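You operate a simulated robot arm through the tools that you are given. There is no shell and no other tool. Be economical: measure what you need, move in short steps, check, and stop when the job is done.

Carry out the task below with a simulated two-armed robot. There is one attempt and no reset: what you move stays moved.

Task
Lay the spirit level across the table and wind the top down till the bubble is centred.
Fine: brake off to wind; then latch in, brake on and the level back in its place; reach nothing under the top. Set down upright: spirit level.
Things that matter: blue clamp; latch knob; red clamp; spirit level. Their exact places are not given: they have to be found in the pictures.

It is judged by the outcome, as a careful person would: the job done as asked, and still so three seconds after it is handed in. It fails if anything else is knocked over, pushed out of place, dropped, spilled or broken.

Robot
Two 7-joint arms with two-finger parallel grippers on one trunk, on a base that drives. Base frame: it is fixed to the floor where the robot stands at the start and does not move with it; the origin is under the middle of the robot, x ahead of it, y to its left, z up. Readings come in m, degrees, newtons and seconds.
The left shoulder is at the start at [0.07, 0.163, 1.295], the right one opposite. With the tool pointing down near the work surface each hand reaches from about 0.36 to 0.88 m from the robot's upright axis, wherever it stands, measured 20 degrees to its own side. Places, roughly: blue clamp [1.3, 0.3, 1]; latch knob [0.9, 0.2, 0.9]; red clamp [1.5, 0.3, 1]. Payload 3.43 kg a hand.
Tool frame (each hand has its own): the origin (TCP) lies between the finger pads and is the grasp point; the fingertips stand 0.034 m ahead of it; z points along the fingers, y is the line along which they close. The gripper opens to 0.128 m. The fingers are 0.024 m wide and 0.012 m thick; the gripper's body (0.048 by 0.13 m) begins 0.096 m behind the TCP.
Orientation is that of the tool frame in the base frame, as a unit quaternion [x, y, z, w]. With the fingers straight down and closing along the base's y, the tool's x points along the base's -x, its y along +y and its z along -z.

Tools
- The arms move only by the tool nudge_tool. It takes "left_steps", "right_steps" or both (then of equal length, played together; a hand with none holds still); each is a list of rows, each a list of 7 numbers: the shift along the tool's x, y, z in m, then the turn, a rotation vector about the tool's x, y, z in degrees, then the closure in counts, from 0 (fully open) to 255 (shut). In form: [[tx, ty, tz, rx, ry, rz, claw], ...]. A call has 1 to 20 rows; each row shifts and turns the commanded pose from where the row before left it, along the tool's axes as they then stand. Each row takes 0.2 s and may step no farther than 0.05 m and 8.6 degrees from the row before; otherwise, or with a gripper value out of range, the whole call is refused. A pose out of reach is approached as far as the arm can. The call stops where the force on the tool passes 90 N (or 10 N more than at its start, if that is more) or the arm is blocked; 0.2 s more then pass. Each finger travels about 0.153 m/s and halts on what it meets, pressing with about 35 N; the grip force reading is that of the motor and also rises with nothing between the fingers. The clock runs only during rows and for 0.2 s after the last one: add rows that do not move to give the fingers time. It gives the time, the measured TCP pose, the force on the tool (base axes), the opening and the grip force at its end, in the units of the frame above (readings bear some noise), with the torque about the TCP (base axes, N m) and any sound that the robot's microphone picked up.
- Cameras (640 x 400 px; columns grow to the right, rows downward): "scene" is now at [0.1301, 0.0161, 1.5229]; the picture's right is [0.06, -1.00, 0.00], its down [-0.62, -0.04, -0.79] and it looks along [0.78, 0.05, -0.62] (base axes); focal length 273 px, centre (320, 200). "left" rides on the left gripper at [0.076, 0.011, -0.16] in its tool frame; the picture's right is [-0.15, 0.99, 0.00], its down [-0.88, -0.13, -0.46] and it looks along [-0.45, -0.07, 0.89] (tool axes); focal length 234 px, centre (320, 200). "right" rides on the right gripper at [0.076, -0.011, -0.16] in its tool frame; the picture's right is [0.15, 0.99, 0.00], its down [-0.88, 0.13, -0.46] and it looks along [-0.45, 0.07, 0.89] (tool axes); focal length 234 px, centre (320, 200).
- snapshot(camera): a new picture of that camera. The clock stands still meanwhile.
- slide_trunk(by): slides the trunk up (or, below 0, down) by that many m; the arms and the scene camera ride with it, the base frame stays. It gives what a move gives, with no picture.
- steer(legs): drives the robot by 1 to 6 legs, each [ahead, left, turn to the left] in m, m and degrees, along the robot's own axes; the way and the turn of a leg run together, so that a leg with both is an arc; at most 1.5 m and 180 degrees a leg. The arms and the cameras ride along, it lands a little off, and it stops where it bumps. It gives what a move gives.
- head_to(pan, tilt): turns the head with the scene camera to pan (to the left, within 86 degrees either way) and tilt (down, from -29 to 69), counted from straight ahead of the robot. It gives what a move gives.
- locate(camera, pixels): for up to 12 pixels [column, row] of the newest picture of that camera ("zoom" is the newest enlarged one), the place [x, y, z] in the base frame of the surface seen there, good to about 0.002 m, but the place of the scene camera against the robot may be out by one fixed shift of up to 0.018 m in any direction. The clock stands still meanwhile.
- enlarge(camera, box): a new picture of the part [left, top, right, bottom] of that camera's present view, enlarged. The clock stands still meanwhile.
- hand_in(): hands the job in; it is judged then, once.

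Go step by step. Measure first, check grasps and placings, and put right what went wrong. The budget is 80 turns and 70 pictures, counting those below and the enlarged ones. Unless the task says otherwise, let go and move clear before handing in, and close with one line.

The tools are called after "Call:" as name(argument=value, ...) on one line, values as JSON. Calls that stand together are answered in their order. nudge_tool: Moves the arms, as the interface text tells. Its arguments: {"type":"object","properties":{"left_steps":{"type":"array","items":{"type":"array","items":{"type":"number"}}},"right_steps":{"type":"array","items":{"type":"array","items":{"type":"number"}}}},"required":[]} The other tools are called the same way: slide_trunk (by) slides the trunk up or down; steer (legs) drives the base; head_to (pan, tilt) turns the head that bears the scene camera; snapshot (camera) takes a picture; locate (camera, pixels) gives the place of the surface under pixels of a picture; enlarge (camera, box) takes an enlarged picture of a part of a camera's view; hand_in () hands the job in.

At the start:

```text
t: 0.0
left_ee_pos: [0.4437, 0.2744, 1.3056]
left_tool_rot: [-0.001, 1.0, 0.0, 0.0]
left_contact_force: [-0.8, 0.6, -0.4]
left_ft_torque: [0.02, -0.01, -0.01]
left_opening: 0.1279
left_gripper_force: 0.1
right_ee_pos: [0.4934, -0.1686, 1.2688]
right_tool_rot: [0.001, 1.0, 0.0, 0.0]
right_contact_force: [-0.6, 0.2, 0.3]
right_ft_torque: [-0.04, 0.0, 0.0]
right_opening: 0.1284
right_gripper_force: 0.2
trunk travel left (down, up): [-0.775, 0.165]
robot x, y, heading: [0.0007, 0.0011, 0.1]
head pan, tilt: [3.4, 38.2]
```

scene: 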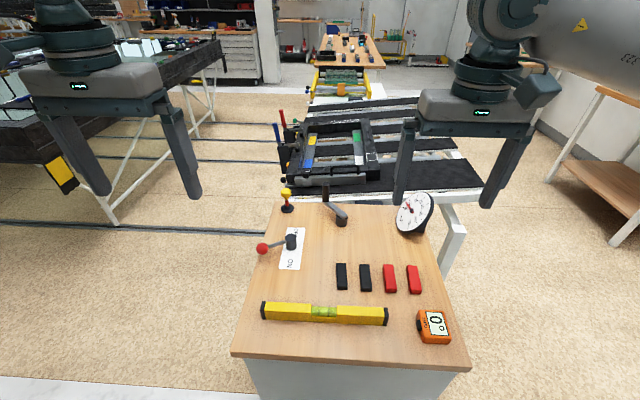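
right: 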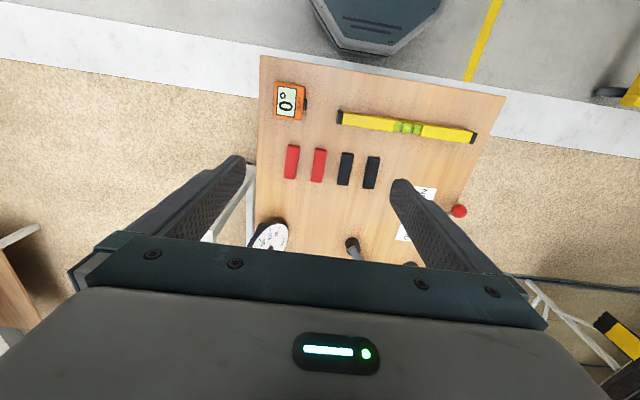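
left: 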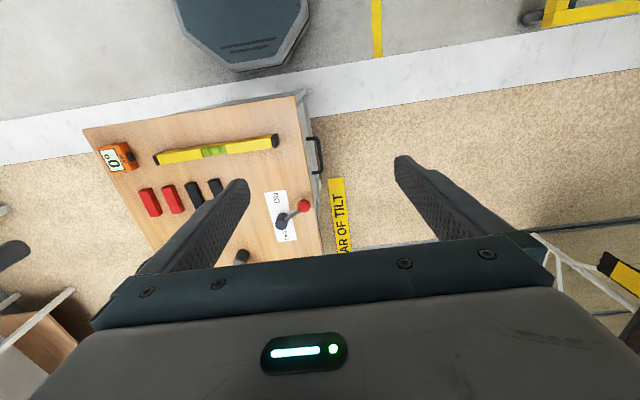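

The scene picture shows the yellow spirit level (262-388, 313), a red-ball lever by an ON/.. label (262,248), a yellow knob (286,193), a crank (335,205), a dial (415,212), and a black table beyond. I enlarge these to understand them.

Call:
enlarge(camera="scene", box=[230, 170, 450, 310])

Call:
enlarge(camera="scene", box=[250, 90, 490, 240])

Call:
locate(camera="scene", pixels=[[266, 310], [384, 316], [324, 311], [262, 248], [290, 241], [286, 192], [341, 215], [326, 190], [415, 212], [310, 140], [360, 140], [340, 180]])

```text
2.86 times, centred on (340, 240) of scene
```

zoom: 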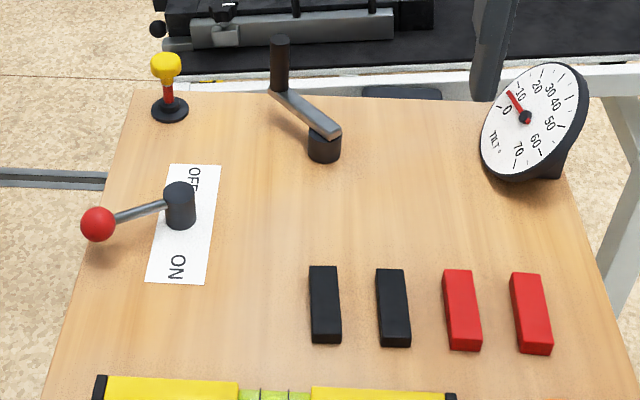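

```text
2.67 times, centred on (370, 165) of scene
```

zoom: 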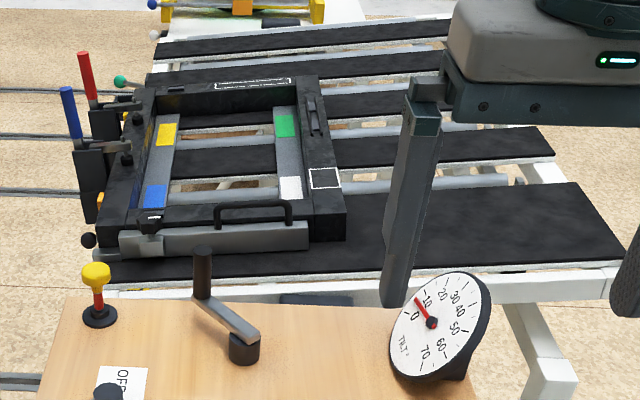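

```text
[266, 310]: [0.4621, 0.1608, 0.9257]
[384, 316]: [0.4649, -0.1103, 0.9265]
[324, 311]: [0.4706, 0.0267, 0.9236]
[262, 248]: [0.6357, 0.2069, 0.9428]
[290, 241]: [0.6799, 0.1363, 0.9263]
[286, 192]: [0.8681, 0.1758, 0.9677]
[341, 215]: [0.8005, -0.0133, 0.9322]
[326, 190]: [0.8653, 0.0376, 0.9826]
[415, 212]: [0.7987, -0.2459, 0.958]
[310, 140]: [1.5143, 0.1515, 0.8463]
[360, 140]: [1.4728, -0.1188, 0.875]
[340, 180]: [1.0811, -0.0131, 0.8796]
```

The bench holds the brake lever, latch knob, crank and tilt dial (about 8°); the frame beyond has outlines that may be level marks. I raise the trunk for a clearer view and look at frame, floor signs and lever labels.

Call:
slide_trunk(by=0.16)

Call:
head_to(pan=0, tilt=30)

Call:
snapshot(camera="scene")

Call:
enlarge(camera="scene", box=[250, 120, 410, 220])

```text
t: 1.8
left_ee_pos: [0.4438, 0.2755, 1.4653]
left_tool_rot: [-0.001, 1.0, 0.0, 0.0]
left_contact_force: [-0.7, -0.2, -0.7]
left_ft_torque: [0.0, 0.01, 0.01]
left_opening: 0.128
left_gripper_force: 0.2
right_ee_pos: [0.4933, -0.1693, 1.4284]
right_tool_rot: [0.0, 1.0, 0.0, 0.0]
right_contact_force: [-1.0, -0.2, 1.0]
right_ft_torque: [0.04, 0.01, 0.01]
right_opening: 0.128
right_gripper_force: 0.1
trunk travel left (down, up): [-0.935, 0.005]
robot x, y, heading: [-0.0014, 0.0018, 0.0]
head pan, tilt: [3.4, 38.2]
```

```text
t: 2.5
left_ee_pos: [0.4428, 0.2753, 1.4653]
left_tool_rot: [0.0, 1.0, 0.0, 0.0]
left_contact_force: [-0.3, 0.2, -0.2]
left_ft_torque: [0.01, -0.01, 0.0]
left_opening: 0.128
left_gripper_force: 0.1
right_ee_pos: [0.4934, -0.1696, 1.4285]
right_tool_rot: [0.0, 1.0, 0.0, 0.0]
right_contact_force: [-0.3, -0.5, -0.3]
right_ft_torque: [-0.01, 0.02, 0.02]
right_opening: 0.1281
right_gripper_force: 0.1
trunk travel left (down, up): [-0.935, 0.005]
robot x, y, heading: [-0.001, -0.0003, -0.1]
head pan, tilt: [0.0, 30.0]
```

```text
64 pictures are left
```

scene: 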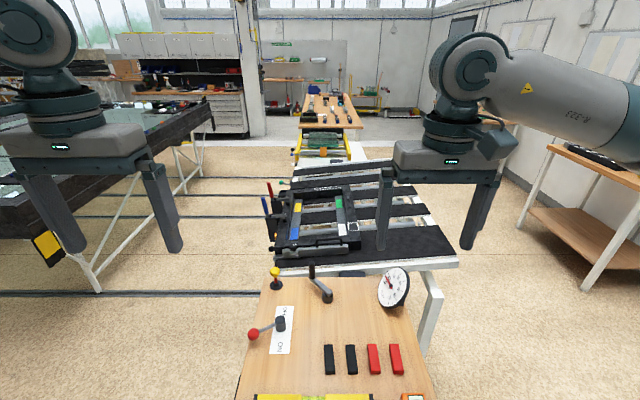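

```text
4.00 times, centred on (330, 170) of scene
```

zoom: 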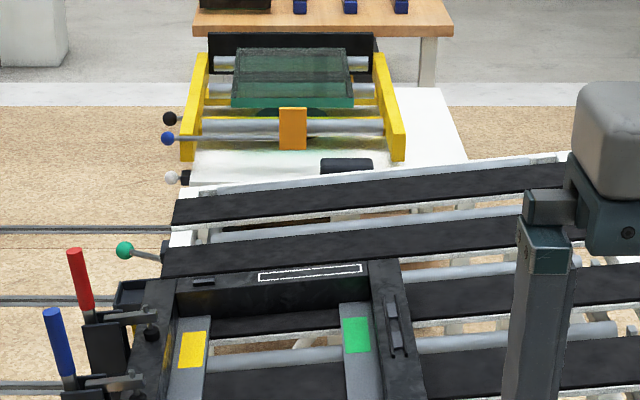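

The frame has a long white outline on its far beam (zoom 310,273) and a small square outline. I locate these and the slats to see the tilt.

Call:
locate(camera="zoom", pixels=[[261, 279], [360, 268], [200, 282], [190, 350], [356, 335], [395, 380], [180, 205], [560, 190], [190, 260], [500, 225], [75, 260], [50, 320]])

Call:
enlarge(camera="scene", box=[250, 175, 378, 255])

Call:
locate(camera="scene", pixels=[[278, 262], [452, 255], [353, 228], [275, 272], [311, 268], [328, 297], [251, 332], [281, 323], [392, 290], [240, 395], [432, 390], [275, 285]])

```text
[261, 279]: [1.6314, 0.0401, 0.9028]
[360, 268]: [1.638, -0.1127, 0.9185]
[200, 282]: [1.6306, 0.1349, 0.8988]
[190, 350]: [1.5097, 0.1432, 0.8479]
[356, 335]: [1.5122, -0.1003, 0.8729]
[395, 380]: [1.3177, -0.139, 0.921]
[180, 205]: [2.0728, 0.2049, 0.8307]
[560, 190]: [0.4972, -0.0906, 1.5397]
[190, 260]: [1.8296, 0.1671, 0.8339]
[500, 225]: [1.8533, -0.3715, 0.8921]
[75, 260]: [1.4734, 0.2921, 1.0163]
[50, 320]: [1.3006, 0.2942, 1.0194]
```

```text
5.00 times, centred on (314, 215) of scene
```

zoom: 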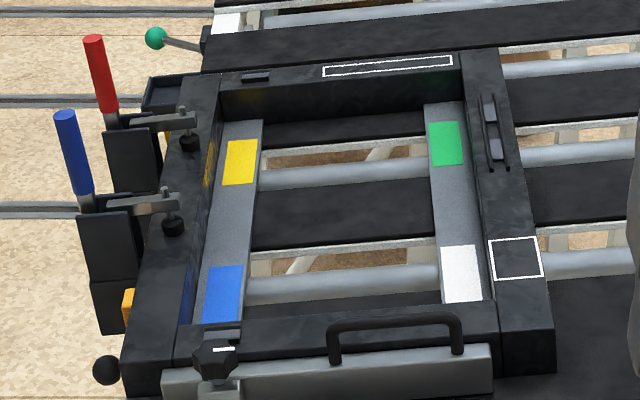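

```text
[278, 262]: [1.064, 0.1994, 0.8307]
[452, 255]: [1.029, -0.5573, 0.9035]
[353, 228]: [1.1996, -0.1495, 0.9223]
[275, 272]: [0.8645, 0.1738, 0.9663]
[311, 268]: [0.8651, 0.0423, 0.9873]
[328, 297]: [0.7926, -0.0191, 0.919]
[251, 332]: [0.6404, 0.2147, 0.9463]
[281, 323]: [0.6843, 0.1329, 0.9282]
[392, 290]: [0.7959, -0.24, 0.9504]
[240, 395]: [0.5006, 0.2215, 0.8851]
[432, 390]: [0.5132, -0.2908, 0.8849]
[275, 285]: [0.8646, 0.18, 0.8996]
```

The top slopes about 5.6° up toward −y (slab z 0.83 at y 0.2, 0.90 at y −0.56), so the level must lie along y. I look at the brake, knob and level through the hand cameras.

Call:
snapshot(camera="left")

Call:
snapshot(camera="right")

```text
61 pictures are left
```

left: 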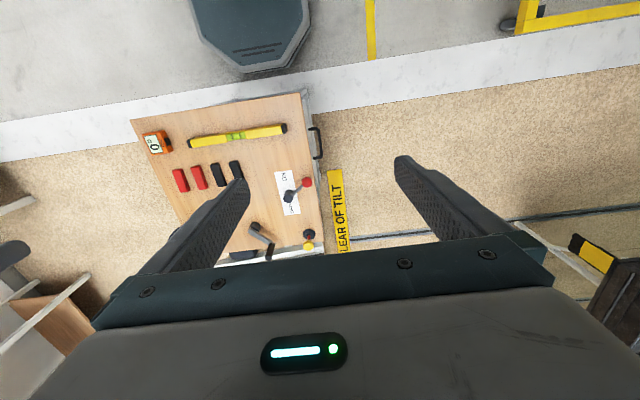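

```text
60 pictures are left
```

right: 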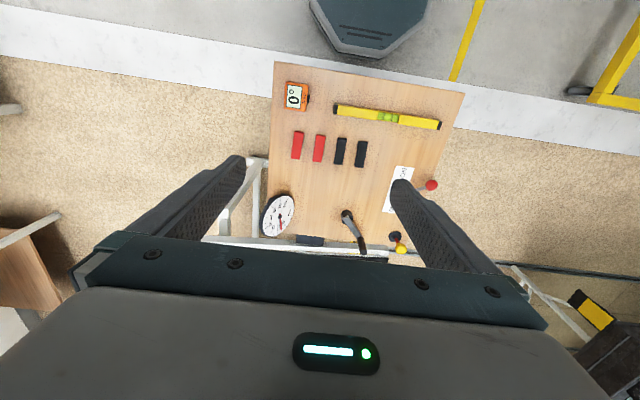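

The hand cameras see the level ends (190,144)/(284,128) and the base edge (300,60). I locate them with the trustworthy hand cameras.

Call:
locate(camera="left", pixels=[[194, 143], [281, 129], [237, 135], [289, 196], [307, 182], [308, 246], [309, 235], [257, 227], [269, 252], [268, 70], [301, 92], [133, 121]])

Call:
locate(camera="right", pixels=[[338, 110], [438, 125], [388, 117], [346, 215], [279, 215], [365, 252], [401, 249], [396, 236], [370, 58], [275, 63], [462, 93], [340, 150]])

Call:
enlarge(camera="left", box=[180, 110, 340, 210])

```text
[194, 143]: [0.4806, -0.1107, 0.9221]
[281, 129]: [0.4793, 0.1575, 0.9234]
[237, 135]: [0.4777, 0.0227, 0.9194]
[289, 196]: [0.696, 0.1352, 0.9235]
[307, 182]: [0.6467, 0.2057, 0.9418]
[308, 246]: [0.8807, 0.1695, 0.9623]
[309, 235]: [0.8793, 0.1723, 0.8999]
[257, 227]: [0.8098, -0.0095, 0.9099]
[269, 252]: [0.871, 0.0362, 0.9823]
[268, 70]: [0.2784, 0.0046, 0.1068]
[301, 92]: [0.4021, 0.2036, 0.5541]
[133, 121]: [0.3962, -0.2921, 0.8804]
```

```text
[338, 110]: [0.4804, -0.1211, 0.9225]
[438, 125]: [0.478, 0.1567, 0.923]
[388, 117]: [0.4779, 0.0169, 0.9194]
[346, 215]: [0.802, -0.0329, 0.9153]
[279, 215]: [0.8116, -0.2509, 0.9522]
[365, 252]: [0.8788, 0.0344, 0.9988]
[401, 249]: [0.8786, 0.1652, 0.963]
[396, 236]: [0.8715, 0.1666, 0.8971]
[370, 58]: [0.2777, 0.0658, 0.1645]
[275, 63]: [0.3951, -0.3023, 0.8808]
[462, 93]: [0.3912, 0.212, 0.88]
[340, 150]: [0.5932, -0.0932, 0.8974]
```

```text
4.00 times, centred on (260, 160) of left
```

zoom: 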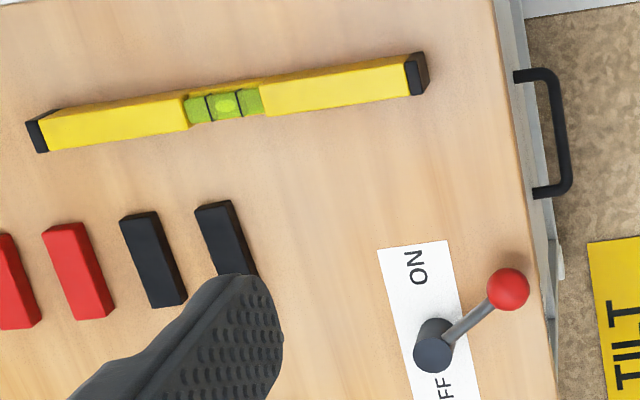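

Level: centre about (0.479, 0.02), top z 0.922, along y; the scene camera is off by roughly (+0.013,−0.005,−0.004). I lower the trunk, move the left hand above the level and turn it 90°, moving the right hand aside.

Call:
slide_trunk(by=-0.16)

Call:
nudge_tool(left_steps=[[-0.006, -0.042, 0, 0, 0, 0, 0], [-0.006, -0.042, 0, 0, 0, 0, 0], [-0.006, -0.042, 0, 0, 0, 0, 0], [-0.006, -0.042, 0, 0, 0, 0, 0], [-0.006, -0.042, 0, 0, 0, 0, 0], [-0.006, -0.042, 0, 0, 0, 0, 0], [0, 0, 0, 0, 0, 8.5, 0], [0, 0, 0, 0, 0, 8.5, 0], [0, 0, 0, 0, 0, 8.5, 0], [0, 0, 0, 0, 0, 8.5, 0], [0, 0, 0, 0, 0, 8.5, 0], [0, 0, 0, 0, 0, 8.5, 0], [0, 0, 0, 0, 0, 8.5, 0], [0, 0, 0, 0, 0, 8.5, 0], [0, 0, 0, 0, 0, 8.5, 0], [0, 0, 0, 0, 0, 8.5, 0], [0, 0, 0, 0, 0, 5, 0], [0, 0, 0, 0, 0, 0, 0]], right_steps=[[0, -0.03, 0, 0, 0, 0, 0], [0, -0.03, 0, 0, 0, 0, 0], [0, -0.03, 0, 0, 0, 0, 0], [0, -0.03, 0, 0, 0, 0, 0], [0, -0.03, 0, 0, 0, 0, 0], [0, -0.03, 0, 0, 0, 0, 0], [0, 0, 0, 0, 0, 0, 0], [0, 0, 0, 0, 0, 0, 0], [0, 0, 0, 0, 0, 0, 0], [0, 0, 0, 0, 0, 0, 0], [0, 0, 0, 0, 0, 0, 0], [0, 0, 0, 0, 0, 0, 0], [0, 0, 0, 0, 0, 0, 0], [0, 0, 0, 0, 0, 0, 0], [0, 0, 0, 0, 0, 0, 0], [0, 0, 0, 0, 0, 0, 0], [0, 0, 0, 0, 0, 0, 0], [0, 0, 0, 0, 0, 0, 0]])

Call:
snapshot(camera="left")

```text
t: 4.4
left_ee_pos: [0.4429, 0.2749, 1.3057]
left_tool_rot: [-0.001, 1.0, -0.001, 0.0]
left_contact_force: [-0.3, -0.5, 0.4]
left_ft_torque: [-0.04, -0.01, -0.04]
left_opening: 0.1279
left_gripper_force: 0.0
right_ee_pos: [0.493, -0.1688, 1.2688]
right_tool_rot: [0.0, 1.0, 0.0, 0.001]
right_contact_force: [0.2, -0.2, -0.3]
right_ft_torque: [0.0, 0.01, -0.03]
right_opening: 0.128
right_gripper_force: 0.1
trunk travel left (down, up): [-0.775, 0.165]
robot x, y, heading: [0.0028, -0.0007, 0.1]
head pan, tilt: [0.0, 30.0]
```

```text
t: 8.2
left_ee_pos: [0.466, 0.1233, 1.3027]
left_tool_rot: [0.707, 0.707, 0.001, 0.0]
left_contact_force: [-0.3, 0.1, 0.0]
left_ft_torque: [0.0, 0.0, -0.02]
left_opening: 0.1281
left_gripper_force: 0.0
left hand out of reach, approached as far as the arm can: row 4, 5, 6
right_ee_pos: [0.494, -0.3498, 1.2689]
right_tool_rot: [0.0, 1.0, 0.0, 0.0]
right_contact_force: [-0.1, -0.6, -0.3]
right_ft_torque: [0.0, -0.01, 0.01]
right_opening: 0.1279
right_gripper_force: 0.0
trunk travel left (down, up): [-0.775, 0.165]
robot x, y, heading: [0.0021, -0.0003, 0.2]
head pan, tilt: [0.0, 30.0]
```

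```text
58 pictures are left
```

left: 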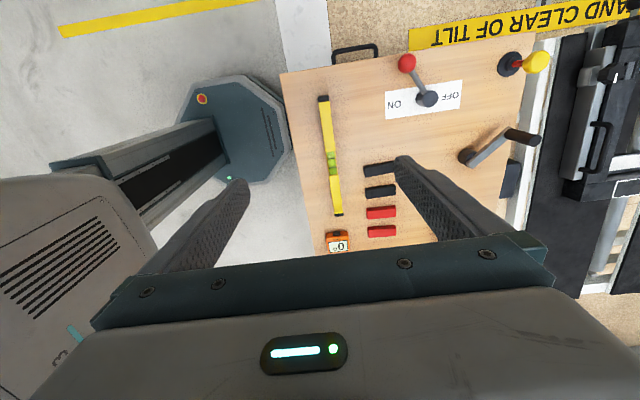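

The left hand stopped at y 0.123 (limit of that arm across the body). I shift the base right 0.15 m so that the level comes into good reach.

Call:
steer(legs=[[0, -0.15, 0]])

Call:
snapshot(camera="left")

```text
t: 9.5
left_ee_pos: [0.4662, -0.0235, 1.3023]
left_tool_rot: [0.706, 0.708, 0.0, 0.001]
left_contact_force: [0.3, 0.9, -1.1]
left_ft_torque: [-0.05, -0.04, 0.01]
left_opening: 0.1281
left_gripper_force: 0.1
right_ee_pos: [0.493, -0.4952, 1.2684]
right_tool_rot: [-0.002, 1.0, -0.001, 0.0]
right_contact_force: [-0.1, -0.1, 0.9]
right_ft_torque: [-0.01, 0.0, 0.02]
right_opening: 0.128
right_gripper_force: 0.0
trunk travel left (down, up): [-0.775, 0.165]
robot x, y, heading: [0.0017, -0.1508, 0.1]
head pan, tilt: [0.0, 30.0]
```

```text
57 pictures are left
```

left: 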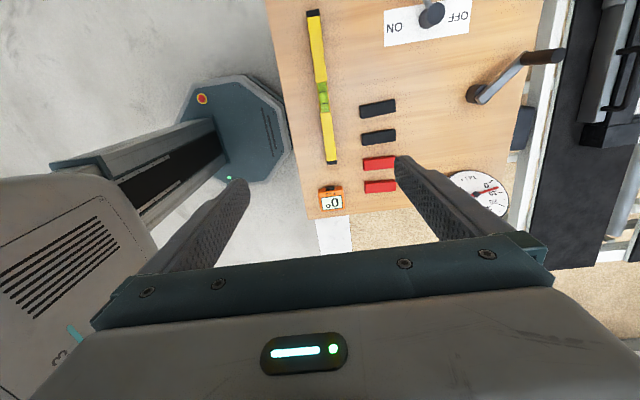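

Call:
locate(camera="left", pixels=[[313, 15], [332, 160], [323, 98], [313, 50], [320, 50], [325, 50], [330, 130], [335, 130], [322, 130], [318, 75], [324, 108], [470, 192]])

Call:
enlarge(camera="left", box=[260, 0, 420, 100])

```text
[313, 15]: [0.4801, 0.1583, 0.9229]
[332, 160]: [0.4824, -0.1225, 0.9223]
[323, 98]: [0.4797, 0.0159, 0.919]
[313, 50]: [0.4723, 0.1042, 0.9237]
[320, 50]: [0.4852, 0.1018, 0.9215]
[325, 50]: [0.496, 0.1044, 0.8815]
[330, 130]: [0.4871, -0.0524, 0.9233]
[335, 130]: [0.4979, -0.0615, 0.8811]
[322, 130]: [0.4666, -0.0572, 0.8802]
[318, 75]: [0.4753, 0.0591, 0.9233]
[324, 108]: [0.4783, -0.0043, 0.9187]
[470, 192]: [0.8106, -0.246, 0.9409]
```

```text
4.00 times, centred on (340, 50) of left
```

zoom: 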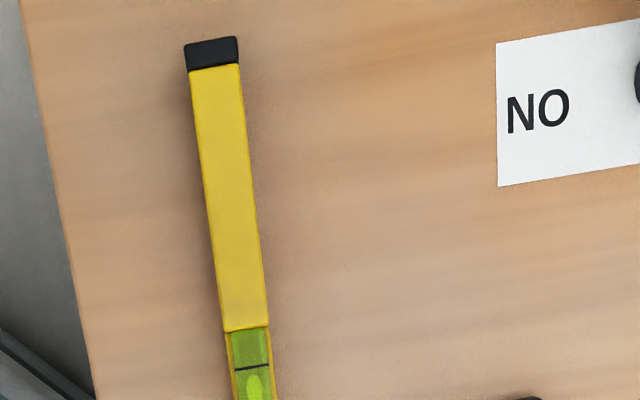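

The level is centred at (0.479, 0.017), about 0.022 wide, 0.042 tall. I move over it and descend to z 0.97, then check.

Call:
nudge_tool(left_steps=[[0.04, 0.013, 0, 0, 0, 0, 0], [0, 0, 0.048, 0, 0, 0, 0], [0, 0, 0.048, 0, 0, 0, 0], [0, 0, 0.048, 0, 0, 0, 0], [0, 0, 0.048, 0, 0, 0, 0], [0, 0, 0.048, 0, 0, 0, 0], [0, 0, 0.048, 0, 0, 0, 0], [0, 0, 0.044, 0, 0, 0, 0], [0, 0, 0, 0, 0, 0, 0]])

Call:
snapshot(camera="left")

```text
t: 11.5
left_ee_pos: [0.4755, 0.0367, 0.9873]
left_tool_rot: [0.705, 0.709, -0.001, 0.002]
left_contact_force: [0.5, 0.7, 0.8]
left_ft_torque: [0.0, -0.03, 0.0]
left_opening: 0.1279
left_gripper_force: 0.0
left hand out of reach, approached as far as the arm can: row 7, 8
right_ee_pos: [0.4926, -0.4994, 1.2687]
right_tool_rot: [-0.001, 1.0, -0.001, 0.0]
right_contact_force: [0.0, 0.3, 0.2]
right_ft_torque: [-0.02, 0.01, -0.02]
right_opening: 0.1281
right_gripper_force: 0.1
trunk travel left (down, up): [-0.775, 0.165]
robot x, y, heading: [-0.0021, -0.1511, 0.1]
head pan, tilt: [0.0, 30.0]
```

```text
55 pictures are left
```

left: 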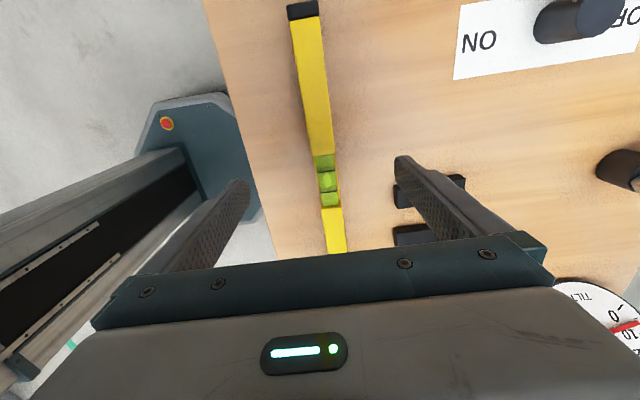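

The arm ran out of reach at z 0.987 (drifted to y 0.037); the level lies well between the fingers. I shift by small amounts and then lower the trunk for the rest.

Call:
nudge_tool(left_steps=[[0, 0, -0.02, 0, 0, 0, 0], [-0.019, 0.0035, 0, 0, 0, 0, 0], [0, 0, 0, 0, 0, 0, 0]])

```text
t: 12.3
left_ee_pos: [0.4754, 0.0208, 1.0117]
left_tool_rot: [0.706, 0.708, -0.001, 0.002]
left_contact_force: [-0.4, 0.3, 0.1]
left_ft_torque: [0.0, 0.0, 0.01]
left_opening: 0.128
left_gripper_force: 0.0
left hand out of reach, approached as far as the arm can: row 2
right_ee_pos: [0.4947, -0.4979, 1.2694]
right_tool_rot: [0.0, 1.0, 0.0, 0.0]
right_contact_force: [0.2, -0.2, -0.1]
right_ft_torque: [-0.01, -0.02, -0.01]
right_opening: 0.1282
right_gripper_force: 0.1
trunk travel left (down, up): [-0.775, 0.165]
robot x, y, heading: [0.0008, -0.1487, -0.1]
head pan, tilt: [0.0, 30.0]
```

Still at the limit, so I move the base another 0.13 m to the right and retry from there.

Call:
steer(legs=[[0, -0.13, 0]])

Call:
nudge_tool(left_steps=[[0.042, 0.001, 0, 0, 0, 0, 0], [0.042, 0.001, 0, 0, 0, 0, 0], [0.042, 0.001, 0, 0, 0, 0, 0], [0, 0, 0.02, 0, 0, 0, 0], [0, 0, 0, 0, 0, 0, 0]])

```text
t: 13.6
left_ee_pos: [0.4778, -0.1069, 1.0112]
left_tool_rot: [0.705, 0.709, 0.0, 0.002]
left_contact_force: [0.4, 0.3, 0.0]
left_ft_torque: [-0.02, -0.02, -0.02]
left_opening: 0.128
left_gripper_force: 0.1
right_ee_pos: [0.4955, -0.6246, 1.269]
right_tool_rot: [-0.002, 1.0, -0.001, 0.0]
right_contact_force: [0.0, 1.1, 0.3]
right_ft_torque: [-0.02, 0.01, -0.01]
right_opening: 0.1281
right_gripper_force: 0.1
trunk travel left (down, up): [-0.775, 0.165]
robot x, y, heading: [0.001, -0.2789, 0.2]
head pan, tilt: [0.0, 30.0]
```

```text
t: 14.8
left_ee_pos: [0.4794, 0.0179, 0.9906]
left_tool_rot: [0.705, 0.709, 0.0, 0.002]
left_contact_force: [0.7, 0.2, -0.2]
left_ft_torque: [0.01, 0.01, -0.01]
left_opening: 0.1279
left_gripper_force: 0.1
right_ee_pos: [0.4942, -0.6281, 1.2682]
right_tool_rot: [-0.001, 1.0, 0.0, 0.0]
right_contact_force: [-0.2, 0.0, 0.8]
right_ft_torque: [0.0, -0.02, 0.0]
right_opening: 0.1282
right_gripper_force: 0.0
trunk travel left (down, up): [-0.775, 0.165]
robot x, y, heading: [-0.0006, -0.2794, 0.2]
head pan, tilt: [0.0, 30.0]
```

In reach now at (0.479, 0.018, 0.991). I descend to z 0.922 and close on the level.

Call:
nudge_tool(left_steps=[[0, 0, 0.035, 0, 0, 0, 0], [0, 0, 0.033, 0, 0, 0, 0], [0, 0, 0, 0, 0, 0, 0], [0, 0, 0, 0, 0, 0, 200], [0, 0, 0, 0, 0, 0, 255], [0, 0, 0, 0, 0, 0, 255], [0, 0, 0, 0, 0, 0, 255]])

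Call:
snapshot(camera="left")

```text
t: 16.4
left_ee_pos: [0.4803, 0.0185, 0.9229]
left_tool_rot: [0.705, 0.709, -0.001, 0.001]
left_contact_force: [-0.6, 1.1, -0.1]
left_ft_torque: [0.0, -0.01, -0.01]
left_opening: 0.0232
left_gripper_force: 34.7
right_ee_pos: [0.4952, -0.6271, 1.2681]
right_tool_rot: [-0.001, 1.0, 0.0, 0.0]
right_contact_force: [0.3, 0.6, -0.1]
right_ft_torque: [-0.01, 0.0, 0.01]
right_opening: 0.1283
right_gripper_force: 0.1
trunk travel left (down, up): [-0.775, 0.165]
robot x, y, heading: [-0.0002, -0.2809, 0.2]
head pan, tilt: [0.0, 30.0]
```

```text
54 pictures are left
```

left: 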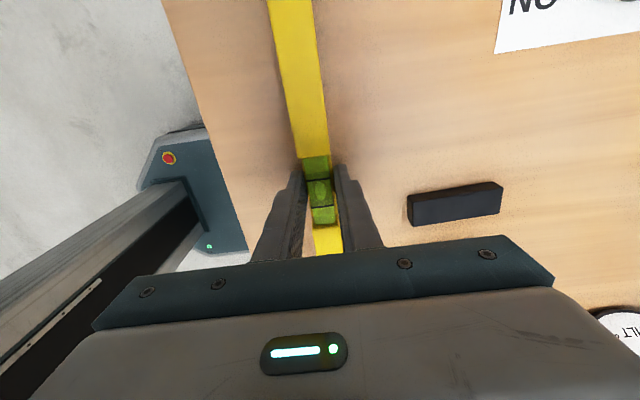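

The level is gripped (opening 0.0232, TCP (0.480, 0.0185, 0.923) — its home pose). I lift it and look right for obstacles before driving.

Call:
nudge_tool(left_steps=[[0, 0, -0.03, 0, 0, 0, 255], [0, 0, -0.045, 0, 0, 0, 255], [0, 0, -0.045, 0, 0, 0, 255], [0, 0, -0.045, 0, 0, 0, 255], [0, 0, -0.045, 0, 0, 0, 255], [0, 0, -0.045, 0, 0, 0, 255], [0, 0, 0, 0, 0, 0, 255]])

Call:
head_to(pan=-30, tilt=40)

Call:
snapshot(camera="scene")

```text
t: 18.0
left_ee_pos: [0.4792, 0.0171, 1.1767]
left_tool_rot: [0.705, 0.709, -0.001, 0.001]
left_contact_force: [0.2, 0.8, -1.5]
left_ft_torque: [0.0, 0.01, 0.02]
left_opening: 0.0234
left_gripper_force: 34.1
right_ee_pos: [0.4954, -0.6271, 1.2688]
right_tool_rot: [-0.001, 1.0, 0.0, 0.001]
right_contact_force: [-0.5, -0.2, -0.4]
right_ft_torque: [0.0, 0.02, 0.02]
right_opening: 0.1281
right_gripper_force: 0.1
trunk travel left (down, up): [-0.775, 0.165]
robot x, y, heading: [-0.0012, -0.2825, 0.3]
head pan, tilt: [0.0, 30.0]
```

```text
t: 19.0
left_ee_pos: [0.4795, 0.0187, 1.1768]
left_tool_rot: [0.705, 0.709, -0.002, 0.001]
left_contact_force: [-1.1, -0.2, -2.0]
left_ft_torque: [-0.01, 0.02, -0.04]
left_opening: 0.0237
left_gripper_force: 35.0
right_ee_pos: [0.4947, -0.6274, 1.2677]
right_tool_rot: [-0.001, 1.0, 0.0, 0.0]
right_contact_force: [0.9, -1.1, -0.4]
right_ft_torque: [0.0, -0.02, 0.03]
right_opening: 0.128
right_gripper_force: 0.0
trunk travel left (down, up): [-0.775, 0.165]
robot x, y, heading: [-0.0052, -0.2793, 0.1]
head pan, tilt: [-30.0, 40.0]
```

```text
53 pictures are left
```

scene: 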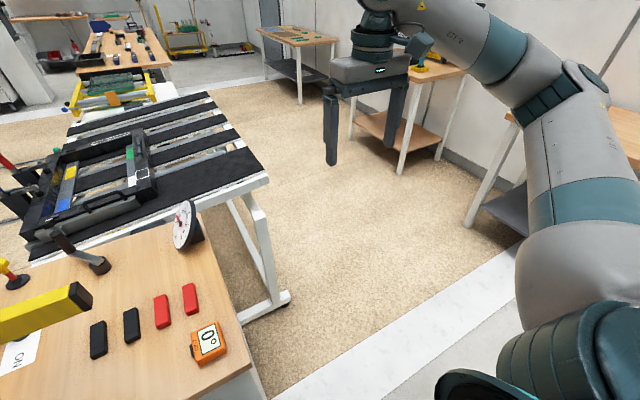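

Call:
locate(camera="scene", pixels=[[290, 305], [262, 360], [402, 172], [470, 225], [155, 183], [262, 165], [200, 170], [265, 180], [235, 200], [250, 385], [200, 200], [158, 205]])

Call:
enlarge(camera="scene", box=[40, 100, 296, 260])

```text
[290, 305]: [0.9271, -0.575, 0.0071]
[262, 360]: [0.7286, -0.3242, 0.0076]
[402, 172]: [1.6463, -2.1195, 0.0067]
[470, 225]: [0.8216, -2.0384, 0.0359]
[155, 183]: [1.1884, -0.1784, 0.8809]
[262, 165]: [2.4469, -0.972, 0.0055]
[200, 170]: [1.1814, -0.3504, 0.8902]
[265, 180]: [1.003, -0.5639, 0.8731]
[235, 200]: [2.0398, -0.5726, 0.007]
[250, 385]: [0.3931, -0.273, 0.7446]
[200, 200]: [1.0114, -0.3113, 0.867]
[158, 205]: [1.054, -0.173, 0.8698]
```

```text
2.50 times, centred on (168, 180) of scene
```

zoom: 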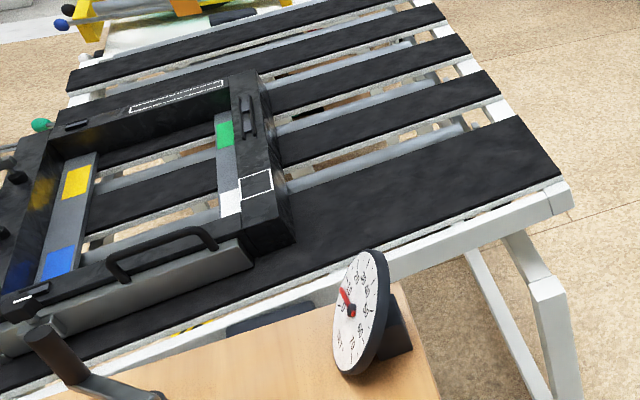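

Floor right of the bench is clear; the free slab area is x 1.03–1.25, y −0.19…−0.55. I drive right 0.44, then ahead 0.45 with the level held at 1.18 m, clear of the dial.

Call:
steer(legs=[[0, -0.44, 0], [0.45, 0, 0]])

Call:
head_to(pan=25, tilt=42)

Call:
snapshot(camera="scene")

Call:
snapshot(camera="left")

```text
t: 24.0
left_ee_pos: [0.9297, -0.4186, 1.1783]
left_tool_rot: [0.704, 0.71, -0.001, 0.001]
left_contact_force: [0.2, -0.4, -1.5]
left_ft_torque: [0.04, -0.01, -0.01]
left_opening: 0.0236
left_gripper_force: 34.9
right_ee_pos: [0.9464, -1.0649, 1.2703]
right_tool_rot: [-0.003, 1.0, 0.001, 0.0]
right_contact_force: [-0.1, 0.0, -1.0]
right_ft_torque: [0.0, 0.03, -0.02]
right_opening: 0.128
right_gripper_force: 0.1
trunk travel left (down, up): [-0.775, 0.165]
robot x, y, heading: [0.4501, -0.7173, 0.4]
head pan, tilt: [-30.0, 40.0]
```

```text
t: 25.2
left_ee_pos: [0.9316, -0.419, 1.1768]
left_tool_rot: [0.705, 0.71, -0.001, 0.001]
left_contact_force: [-0.9, 0.8, -2.0]
left_ft_torque: [0.05, 0.0, -0.01]
left_opening: 0.0237
left_gripper_force: 34.4
right_ee_pos: [0.9483, -1.066, 1.2686]
right_tool_rot: [-0.002, 1.0, 0.0, 0.001]
right_contact_force: [-0.8, -0.5, -0.1]
right_ft_torque: [-0.01, 0.02, 0.01]
right_opening: 0.1281
right_gripper_force: 0.0
trunk travel left (down, up): [-0.775, 0.165]
robot x, y, heading: [0.4538, -0.7186, 0.0]
head pan, tilt: [25.0, 42.0]
```

```text
51 pictures are left
```

scene: 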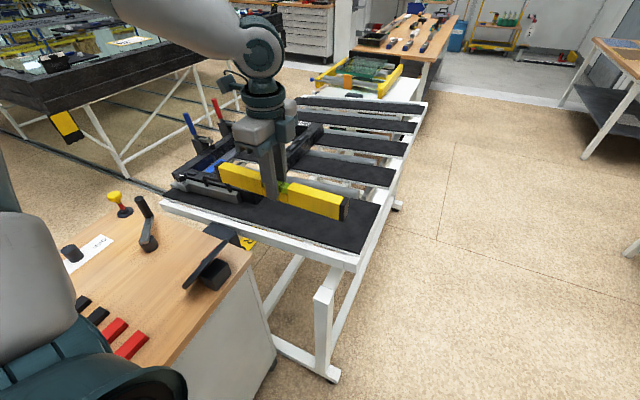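

```text
50 pictures are left
```

left: 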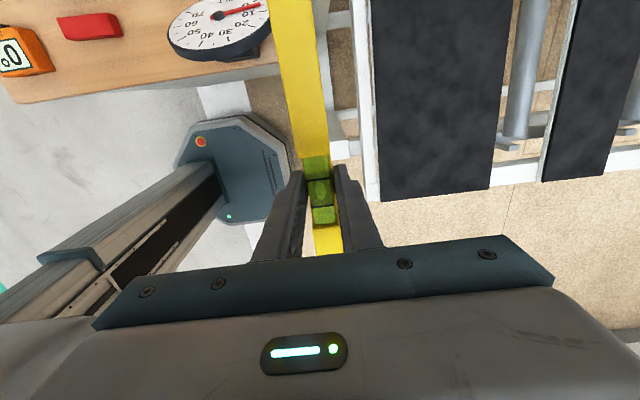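

The left camera sees the front slab clearly (columns 375–500, rows 0–200). I measure its surface.

Call:
locate(camera="left", pixels=[[378, 20], [495, 15], [385, 190], [488, 180], [430, 60], [430, 100], [430, 150], [440, 20], [380, 100], [495, 100], [360, 100], [560, 100]])

```text
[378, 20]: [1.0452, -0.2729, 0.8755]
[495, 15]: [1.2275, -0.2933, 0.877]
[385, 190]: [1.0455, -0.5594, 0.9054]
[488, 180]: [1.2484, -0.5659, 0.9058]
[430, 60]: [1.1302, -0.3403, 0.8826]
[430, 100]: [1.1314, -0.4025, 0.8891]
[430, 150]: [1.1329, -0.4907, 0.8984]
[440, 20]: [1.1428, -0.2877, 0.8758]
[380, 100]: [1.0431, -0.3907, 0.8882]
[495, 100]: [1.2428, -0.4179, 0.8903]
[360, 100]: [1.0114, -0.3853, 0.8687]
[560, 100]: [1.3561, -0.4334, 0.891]
```

Slab slope is about 6.1° and at (1.14, −0.38) its top is z 0.887. I carry the level there, tilt the hand −6.1° about base x, and descend to just above.

Call:
nudge_tool(left_steps=[[0.008, 0.042, 0, 0, 0, 0, 255], [0.008, 0.042, 0, 0, 0, 0, 255], [0.008, 0.042, 0, 0, 0, 0, 255], [0.008, 0.042, 0, 0, 0, 0, 255], [0.007, 0.04, 0, 0, 0, 0, 255], [0, 0, 0, 0, -6.1, 0, 255], [0.0048, 0, 0.0451, 0, 0, 0, 255], [0.0048, 0, 0.0451, 0, 0, 0, 255], [0.0048, 0, 0.0451, 0, 0, 0, 255], [0.0048, 0, 0.0451, 0, 0, 0, 255], [0.0048, 0, 0.0451, 0, 0, 0, 255], [0, 0, 0, 0, 0, 0, 255]])

Call:
snapshot(camera="scene")

Call:
snapshot(camera="left")

```text
t: 27.8
left_ee_pos: [1.1174, -0.3706, 0.9693]
left_tool_rot: [0.704, 0.709, -0.038, 0.04]
left_contact_force: [0.4, 0.0, -1.4]
left_ft_torque: [0.01, 0.0, -0.01]
left_opening: 0.0236
left_gripper_force: 34.7
left hand out of reach, approached as far as the arm can: row 11
right_ee_pos: [0.9478, -1.0643, 1.2688]
right_tool_rot: [-0.004, 1.0, 0.0, 0.001]
right_contact_force: [0.4, -0.9, -0.2]
right_ft_torque: [-0.02, 0.04, 0.0]
right_opening: 0.1279
right_gripper_force: 0.2
trunk travel left (down, up): [-0.775, 0.165]
robot x, y, heading: [0.4509, -0.7175, 0.2]
head pan, tilt: [25.0, 42.0]
```

```text
49 pictures are left
```

scene: 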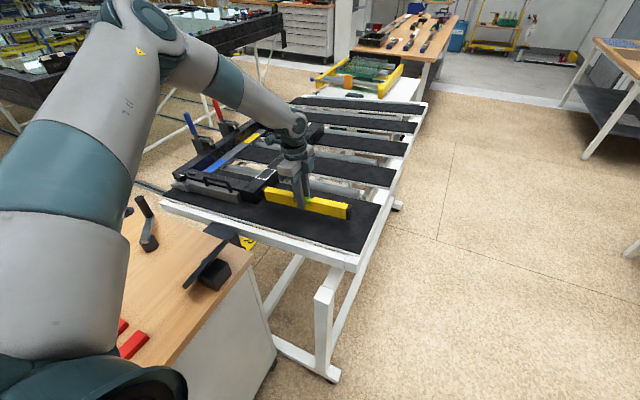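

```text
48 pictures are left
```

left: 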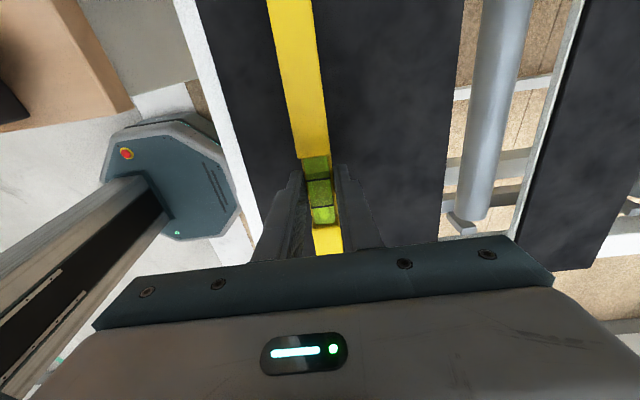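

The hand is at the end of its reach at (1.117, −0.371, 0.969). I shift the base ahead 0.06 m, then take the hand back a bit and descend.

Call:
steer(legs=[[0.06, 0, 0]])

Call:
nudge_tool(left_steps=[[-0.014, -0.025, 0, 0, 0, 0, 255], [0.0015, 0, 0.015, 0, 0, 0, 255], [0, 0, 0, 0, 0, 0, 255]])

Call:
snapshot(camera="left")

```text
t: 28.8
left_ee_pos: [1.1725, -0.3712, 0.972]
left_tool_rot: [0.704, 0.708, -0.036, 0.041]
left_contact_force: [0.1, -0.3, -1.5]
left_ft_torque: [0.01, -0.07, 0.01]
left_opening: 0.0236
left_gripper_force: 35.2
right_ee_pos: [1.0017, -1.0647, 1.27]
right_tool_rot: [-0.004, 1.0, 0.0, 0.003]
right_contact_force: [0.2, 0.6, 0.0]
right_ft_torque: [0.0, -0.06, -0.04]
right_opening: 0.1282
right_gripper_force: 0.1
trunk travel left (down, up): [-0.775, 0.165]
robot x, y, heading: [0.5084, -0.7183, 0.2]
head pan, tilt: [25.0, 42.0]
```

```text
t: 29.6
left_ee_pos: [1.1533, -0.3863, 0.9534]
left_tool_rot: [0.703, 0.709, -0.039, 0.04]
left_contact_force: [-0.5, 0.2, -2.6]
left_ft_torque: [0.03, -0.02, -0.01]
left_opening: 0.0233
left_gripper_force: 35.1
right_ee_pos: [1.008, -1.0646, 1.2686]
right_tool_rot: [-0.003, 1.0, 0.001, -0.001]
right_contact_force: [0.0, -0.5, -0.4]
right_ft_torque: [0.04, 0.05, -0.02]
right_opening: 0.1281
right_gripper_force: 0.1
trunk travel left (down, up): [-0.775, 0.165]
robot x, y, heading: [0.5104, -0.7166, 0.4]
head pan, tilt: [25.0, 42.0]
```

```text
47 pictures are left
```

left: 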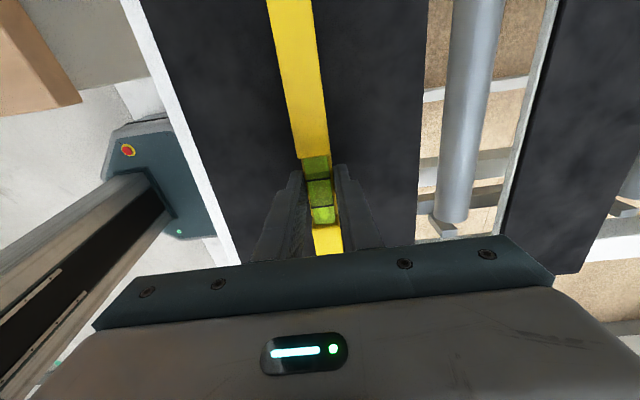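

Level held over the slab, at (1.153, −0.386, 0.953); contact expected near TCP z 0.931. I lower in small steps.

Call:
nudge_tool(left_steps=[[0.001, 0, 0.01, 0, 0, 0, 255], [0.0007, 0, 0.007, 0, 0, 0, 255], [0.0003, 0, 0.003, 0, 0, 0, 255], [0, 0, 0, 0, 0, 0, 255]])

```text
t: 30.6
left_ee_pos: [1.1452, -0.3821, 0.9425]
left_tool_rot: [0.703, 0.709, -0.038, 0.04]
left_contact_force: [0.7, 0.4, -2.0]
left_ft_torque: [0.0, 0.01, -0.01]
left_opening: 0.0235
left_gripper_force: 34.9
left hand out of reach, approached as far as the arm can: row 2
right_ee_pos: [1.0073, -1.0653, 1.2677]
right_tool_rot: [-0.003, 1.0, 0.0, 0.0]
right_contact_force: [0.2, 0.5, 0.1]
right_ft_torque: [0.01, 0.03, 0.01]
right_opening: 0.1278
right_gripper_force: 0.0
trunk travel left (down, up): [-0.775, 0.165]
robot x, y, heading: [0.5093, -0.7182, 0.2]
head pan, tilt: [25.0, 42.0]
```

Still reach-limited; I draw the hand back 2 cm (x≈1.125, still on the slab) and go down the rest.

Call:
nudge_tool(left_steps=[[0, -0.02, 0, 0, 0, 0, 255], [0.0005, 0, 0.005, 0, 0, 0, 255], [0.0004, 0, 0.004, 0, 0, 0, 255], [0.0002, 0, 0.002, 0, 0, 0, 255], [0, 0, 0, 0, 0, 0, 255]])

```text
t: 31.8
left_ee_pos: [1.1268, -0.3837, 0.9292]
left_tool_rot: [0.703, 0.709, -0.038, 0.04]
left_contact_force: [0.2, 0.1, 4.2]
left_ft_torque: [0.51, 0.09, 0.01]
left_opening: 0.0235
left_gripper_force: 35.0
right_ee_pos: [1.0068, -1.065, 1.2685]
right_tool_rot: [-0.003, 1.0, -0.001, 0.0]
right_contact_force: [0.2, -0.3, -0.5]
right_ft_torque: [0.02, -0.03, 0.0]
right_opening: 0.1277
right_gripper_force: 0.2
trunk travel left (down, up): [-0.775, 0.165]
robot x, y, heading: [0.5089, -0.7142, 0.4]
head pan, tilt: [25.0, 42.0]
```

Contact is felt (4 N upward). I open the fingers and withdraw along the tool axis, then check.

Call:
nudge_tool(left_steps=[[0, 0, 0, 0, 0, 0, 200], [0, 0, 0, 0, 0, 0, 170], [0, 0, 0, 0, 0, 0, 120], [0, 0, 0, 0, 0, 0, 60], [0, 0, -0.03, 0, 0, 0, 60], [0, 0, -0.045, 0, 0, 0, 60], [0, 0, -0.045, 0, 0, 0, 60], [0, 0, -0.045, 0, 0, 0, 60], [0, 0, -0.045, 0, 6.1, 0, 60], [0, 0, 0, 0, 0, 0, 60]])

Call:
snapshot(camera="left")

```text
t: 34.0
left_ee_pos: [1.1267, -0.3604, 1.1398]
left_tool_rot: [0.705, 0.71, 0.0, 0.003]
left_contact_force: [-0.6, -0.3, -0.1]
left_ft_torque: [-0.01, 0.0, -0.01]
left_opening: 0.0979
left_gripper_force: 0.1
right_ee_pos: [1.0062, -1.0641, 1.2689]
right_tool_rot: [-0.002, 1.0, 0.0, -0.001]
right_contact_force: [-0.4, 0.0, 0.2]
right_ft_torque: [0.01, 0.01, 0.0]
right_opening: 0.1279
right_gripper_force: 0.0
trunk travel left (down, up): [-0.775, 0.165]
robot x, y, heading: [0.507, -0.7153, 0.4]
head pan, tilt: [25.0, 42.0]
```

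```text
46 pictures are left
```

left: 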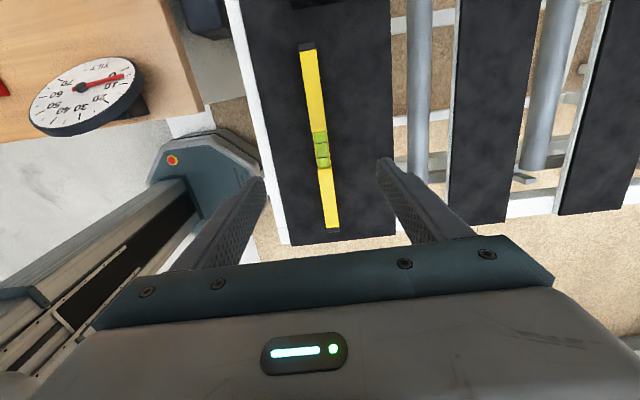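

The level stands on the slab along y at about x 1.127, y −0.38 (dial reads ~6°). I drive back in front of the bench, return the left wrist to straight, and look over the crank, brake and knob.

Call:
steer(legs=[[-0.43, 0, 0], [0, 0.64, 0]])

Call:
nudge_tool(left_steps=[[0, 0, -0.03, 0, 0, -8.5, 60], [0, 0, -0.03, 0, 0, -8.5, 60], [0, 0, -0.03, 0, 0, -8.5, 60], [0, 0, 0, 0, 0, -8.5, 0], [0, 0, 0, 0, 0, -8.5, 0], [0, 0, 0, 0, 0, -8.5, 0], [0, 0, 0, 0, 0, -8.5, 0], [0, 0, 0, 0, 0, -8.5, 0], [0, 0, 0, 0, 0, -8.5, 0], [0, 0, 0, 0, 0, -8.5, 0], [0, 0, 0, 0, 0, -5, 0], [0, 0, 0, 0, 0, 0, 0]])

Call:
snapshot(camera="left")

```text
t: 39.8
left_ee_pos: [0.6907, 0.2779, 1.1384]
left_tool_rot: [0.705, 0.709, 0.0, 0.003]
left_contact_force: [0.3, 1.2, -0.6]
left_ft_torque: [0.02, -0.01, -0.02]
left_opening: 0.0979
left_gripper_force: 0.2
right_ee_pos: [0.5684, -0.4264, 1.2682]
right_tool_rot: [-0.002, 1.0, 0.0, 0.001]
right_contact_force: [0.5, 0.3, 0.1]
right_ft_torque: [0.04, -0.01, -0.02]
right_opening: 0.1281
right_gripper_force: 0.1
trunk travel left (down, up): [-0.775, 0.165]
robot x, y, heading: [0.0769, -0.0776, 0.1]
head pan, tilt: [25.0, 42.0]
```

```text
t: 42.4
left_ee_pos: [0.6901, 0.2766, 1.2292]
left_tool_rot: [-0.003, 1.0, -0.002, 0.001]
left_contact_force: [0.1, 0.4, 0.4]
left_ft_torque: [0.01, -0.05, 0.0]
left_opening: 0.1281
left_gripper_force: 0.2
right_ee_pos: [0.5694, -0.4265, 1.2681]
right_tool_rot: [-0.002, 1.0, 0.001, 0.001]
right_contact_force: [0.4, -0.2, -0.9]
right_ft_torque: [-0.02, 0.02, -0.01]
right_opening: 0.1279
right_gripper_force: 0.2
trunk travel left (down, up): [-0.775, 0.165]
robot x, y, heading: [0.0742, -0.0789, 0.4]
head pan, tilt: [25.0, 42.0]
```

```text
45 pictures are left
```

left: 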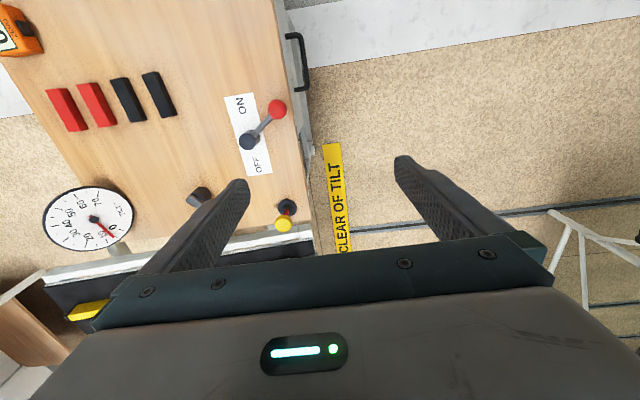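

Call:
enlarge(camera="left", box=[200, 80, 344, 240])

Call:
locate(camera="left", pixels=[[250, 142], [277, 109], [263, 126], [284, 225], [285, 207], [290, 203], [198, 193], [205, 195], [265, 168], [240, 97]])

Call:
head_to(pan=0, tilt=42)

Call:
snapshot(camera="scene")

```text
2.50 times, centred on (272, 160) of left
```

zoom: 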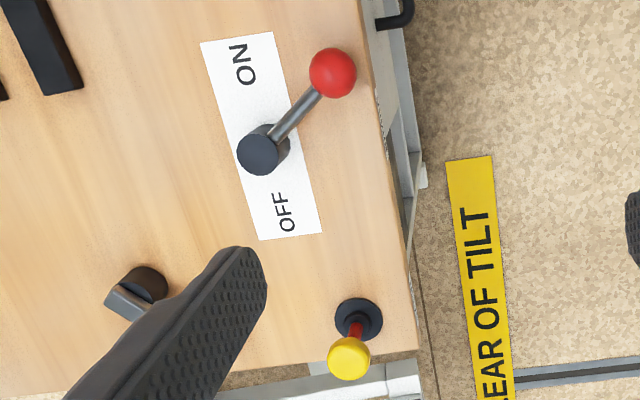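

```text
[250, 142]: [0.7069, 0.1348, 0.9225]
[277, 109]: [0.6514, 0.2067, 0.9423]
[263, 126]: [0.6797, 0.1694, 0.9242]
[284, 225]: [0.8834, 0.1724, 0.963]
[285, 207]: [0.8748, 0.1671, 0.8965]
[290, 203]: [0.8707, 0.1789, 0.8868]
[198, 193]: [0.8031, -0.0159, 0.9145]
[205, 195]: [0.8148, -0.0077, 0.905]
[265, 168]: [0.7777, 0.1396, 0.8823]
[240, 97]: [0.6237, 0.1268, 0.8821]
```

```text
t: 43.3
left_ee_pos: [0.6907, 0.2781, 1.229]
left_tool_rot: [-0.002, 1.0, -0.002, 0.001]
left_contact_force: [0.8, -0.2, -0.2]
left_ft_torque: [0.01, -0.02, -0.03]
left_opening: 0.1281
left_gripper_force: 0.1
right_ee_pos: [0.5693, -0.4272, 1.2699]
right_tool_rot: [-0.002, 1.0, 0.0, 0.002]
right_contact_force: [-0.1, -0.5, -0.3]
right_ft_torque: [-0.04, -0.01, -0.02]
right_opening: 0.1281
right_gripper_force: 0.1
trunk travel left (down, up): [-0.775, 0.165]
robot x, y, heading: [0.0789, -0.0813, 0.1]
head pan, tilt: [0.0, 42.0]
```

```text
43 pictures are left
```

scene: 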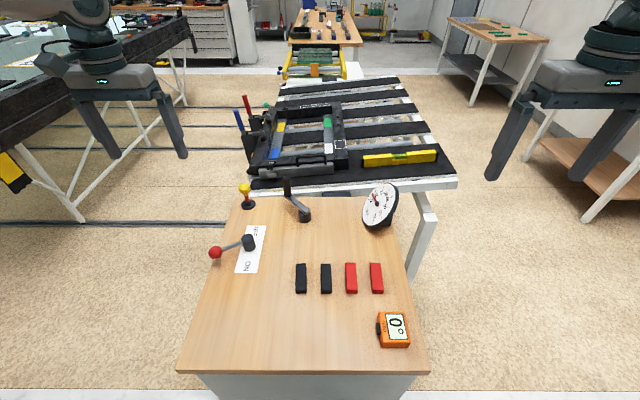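

The brake lever points to ON (ball at (0.651,0.207), pivot (0.705,0.135)); the knob's red stem shows (latch out). I bring the right hand near the crank handle first to measure it.

Call:
nudge_tool(right_steps=[[-0.03, 0.045, 0.01, 0, 0, 0, 0], [-0.03, 0.045, 0.01, 0, 0, 0, 0], [-0.03, 0.045, 0.01, 0, 0, 0, 0], [-0.03, 0.045, 0.01, 0, 0, 0, 0], [-0.03, 0.045, 0.01, 0, 0, 0, 0], [-0.025, 0.045, 0.01, 0, 0, 0, 0], [-0.025, 0.045, 0.01, 0, 0, 0, 0], [-0.02, 0.045, 0.01, 0, 0, 0, 0], [-0.02, 0.045, 0.01, 0, 0, 0, 0], [0, 0, 0, 0, 0, 0, 0]])

Call:
snapshot(camera="right")

```text
refused: row 1 steps farther than a row can; nothing moved
```

```text
42 pictures are left
```

right: 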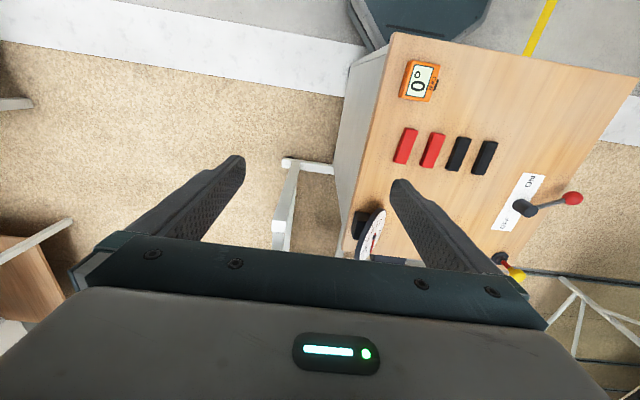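

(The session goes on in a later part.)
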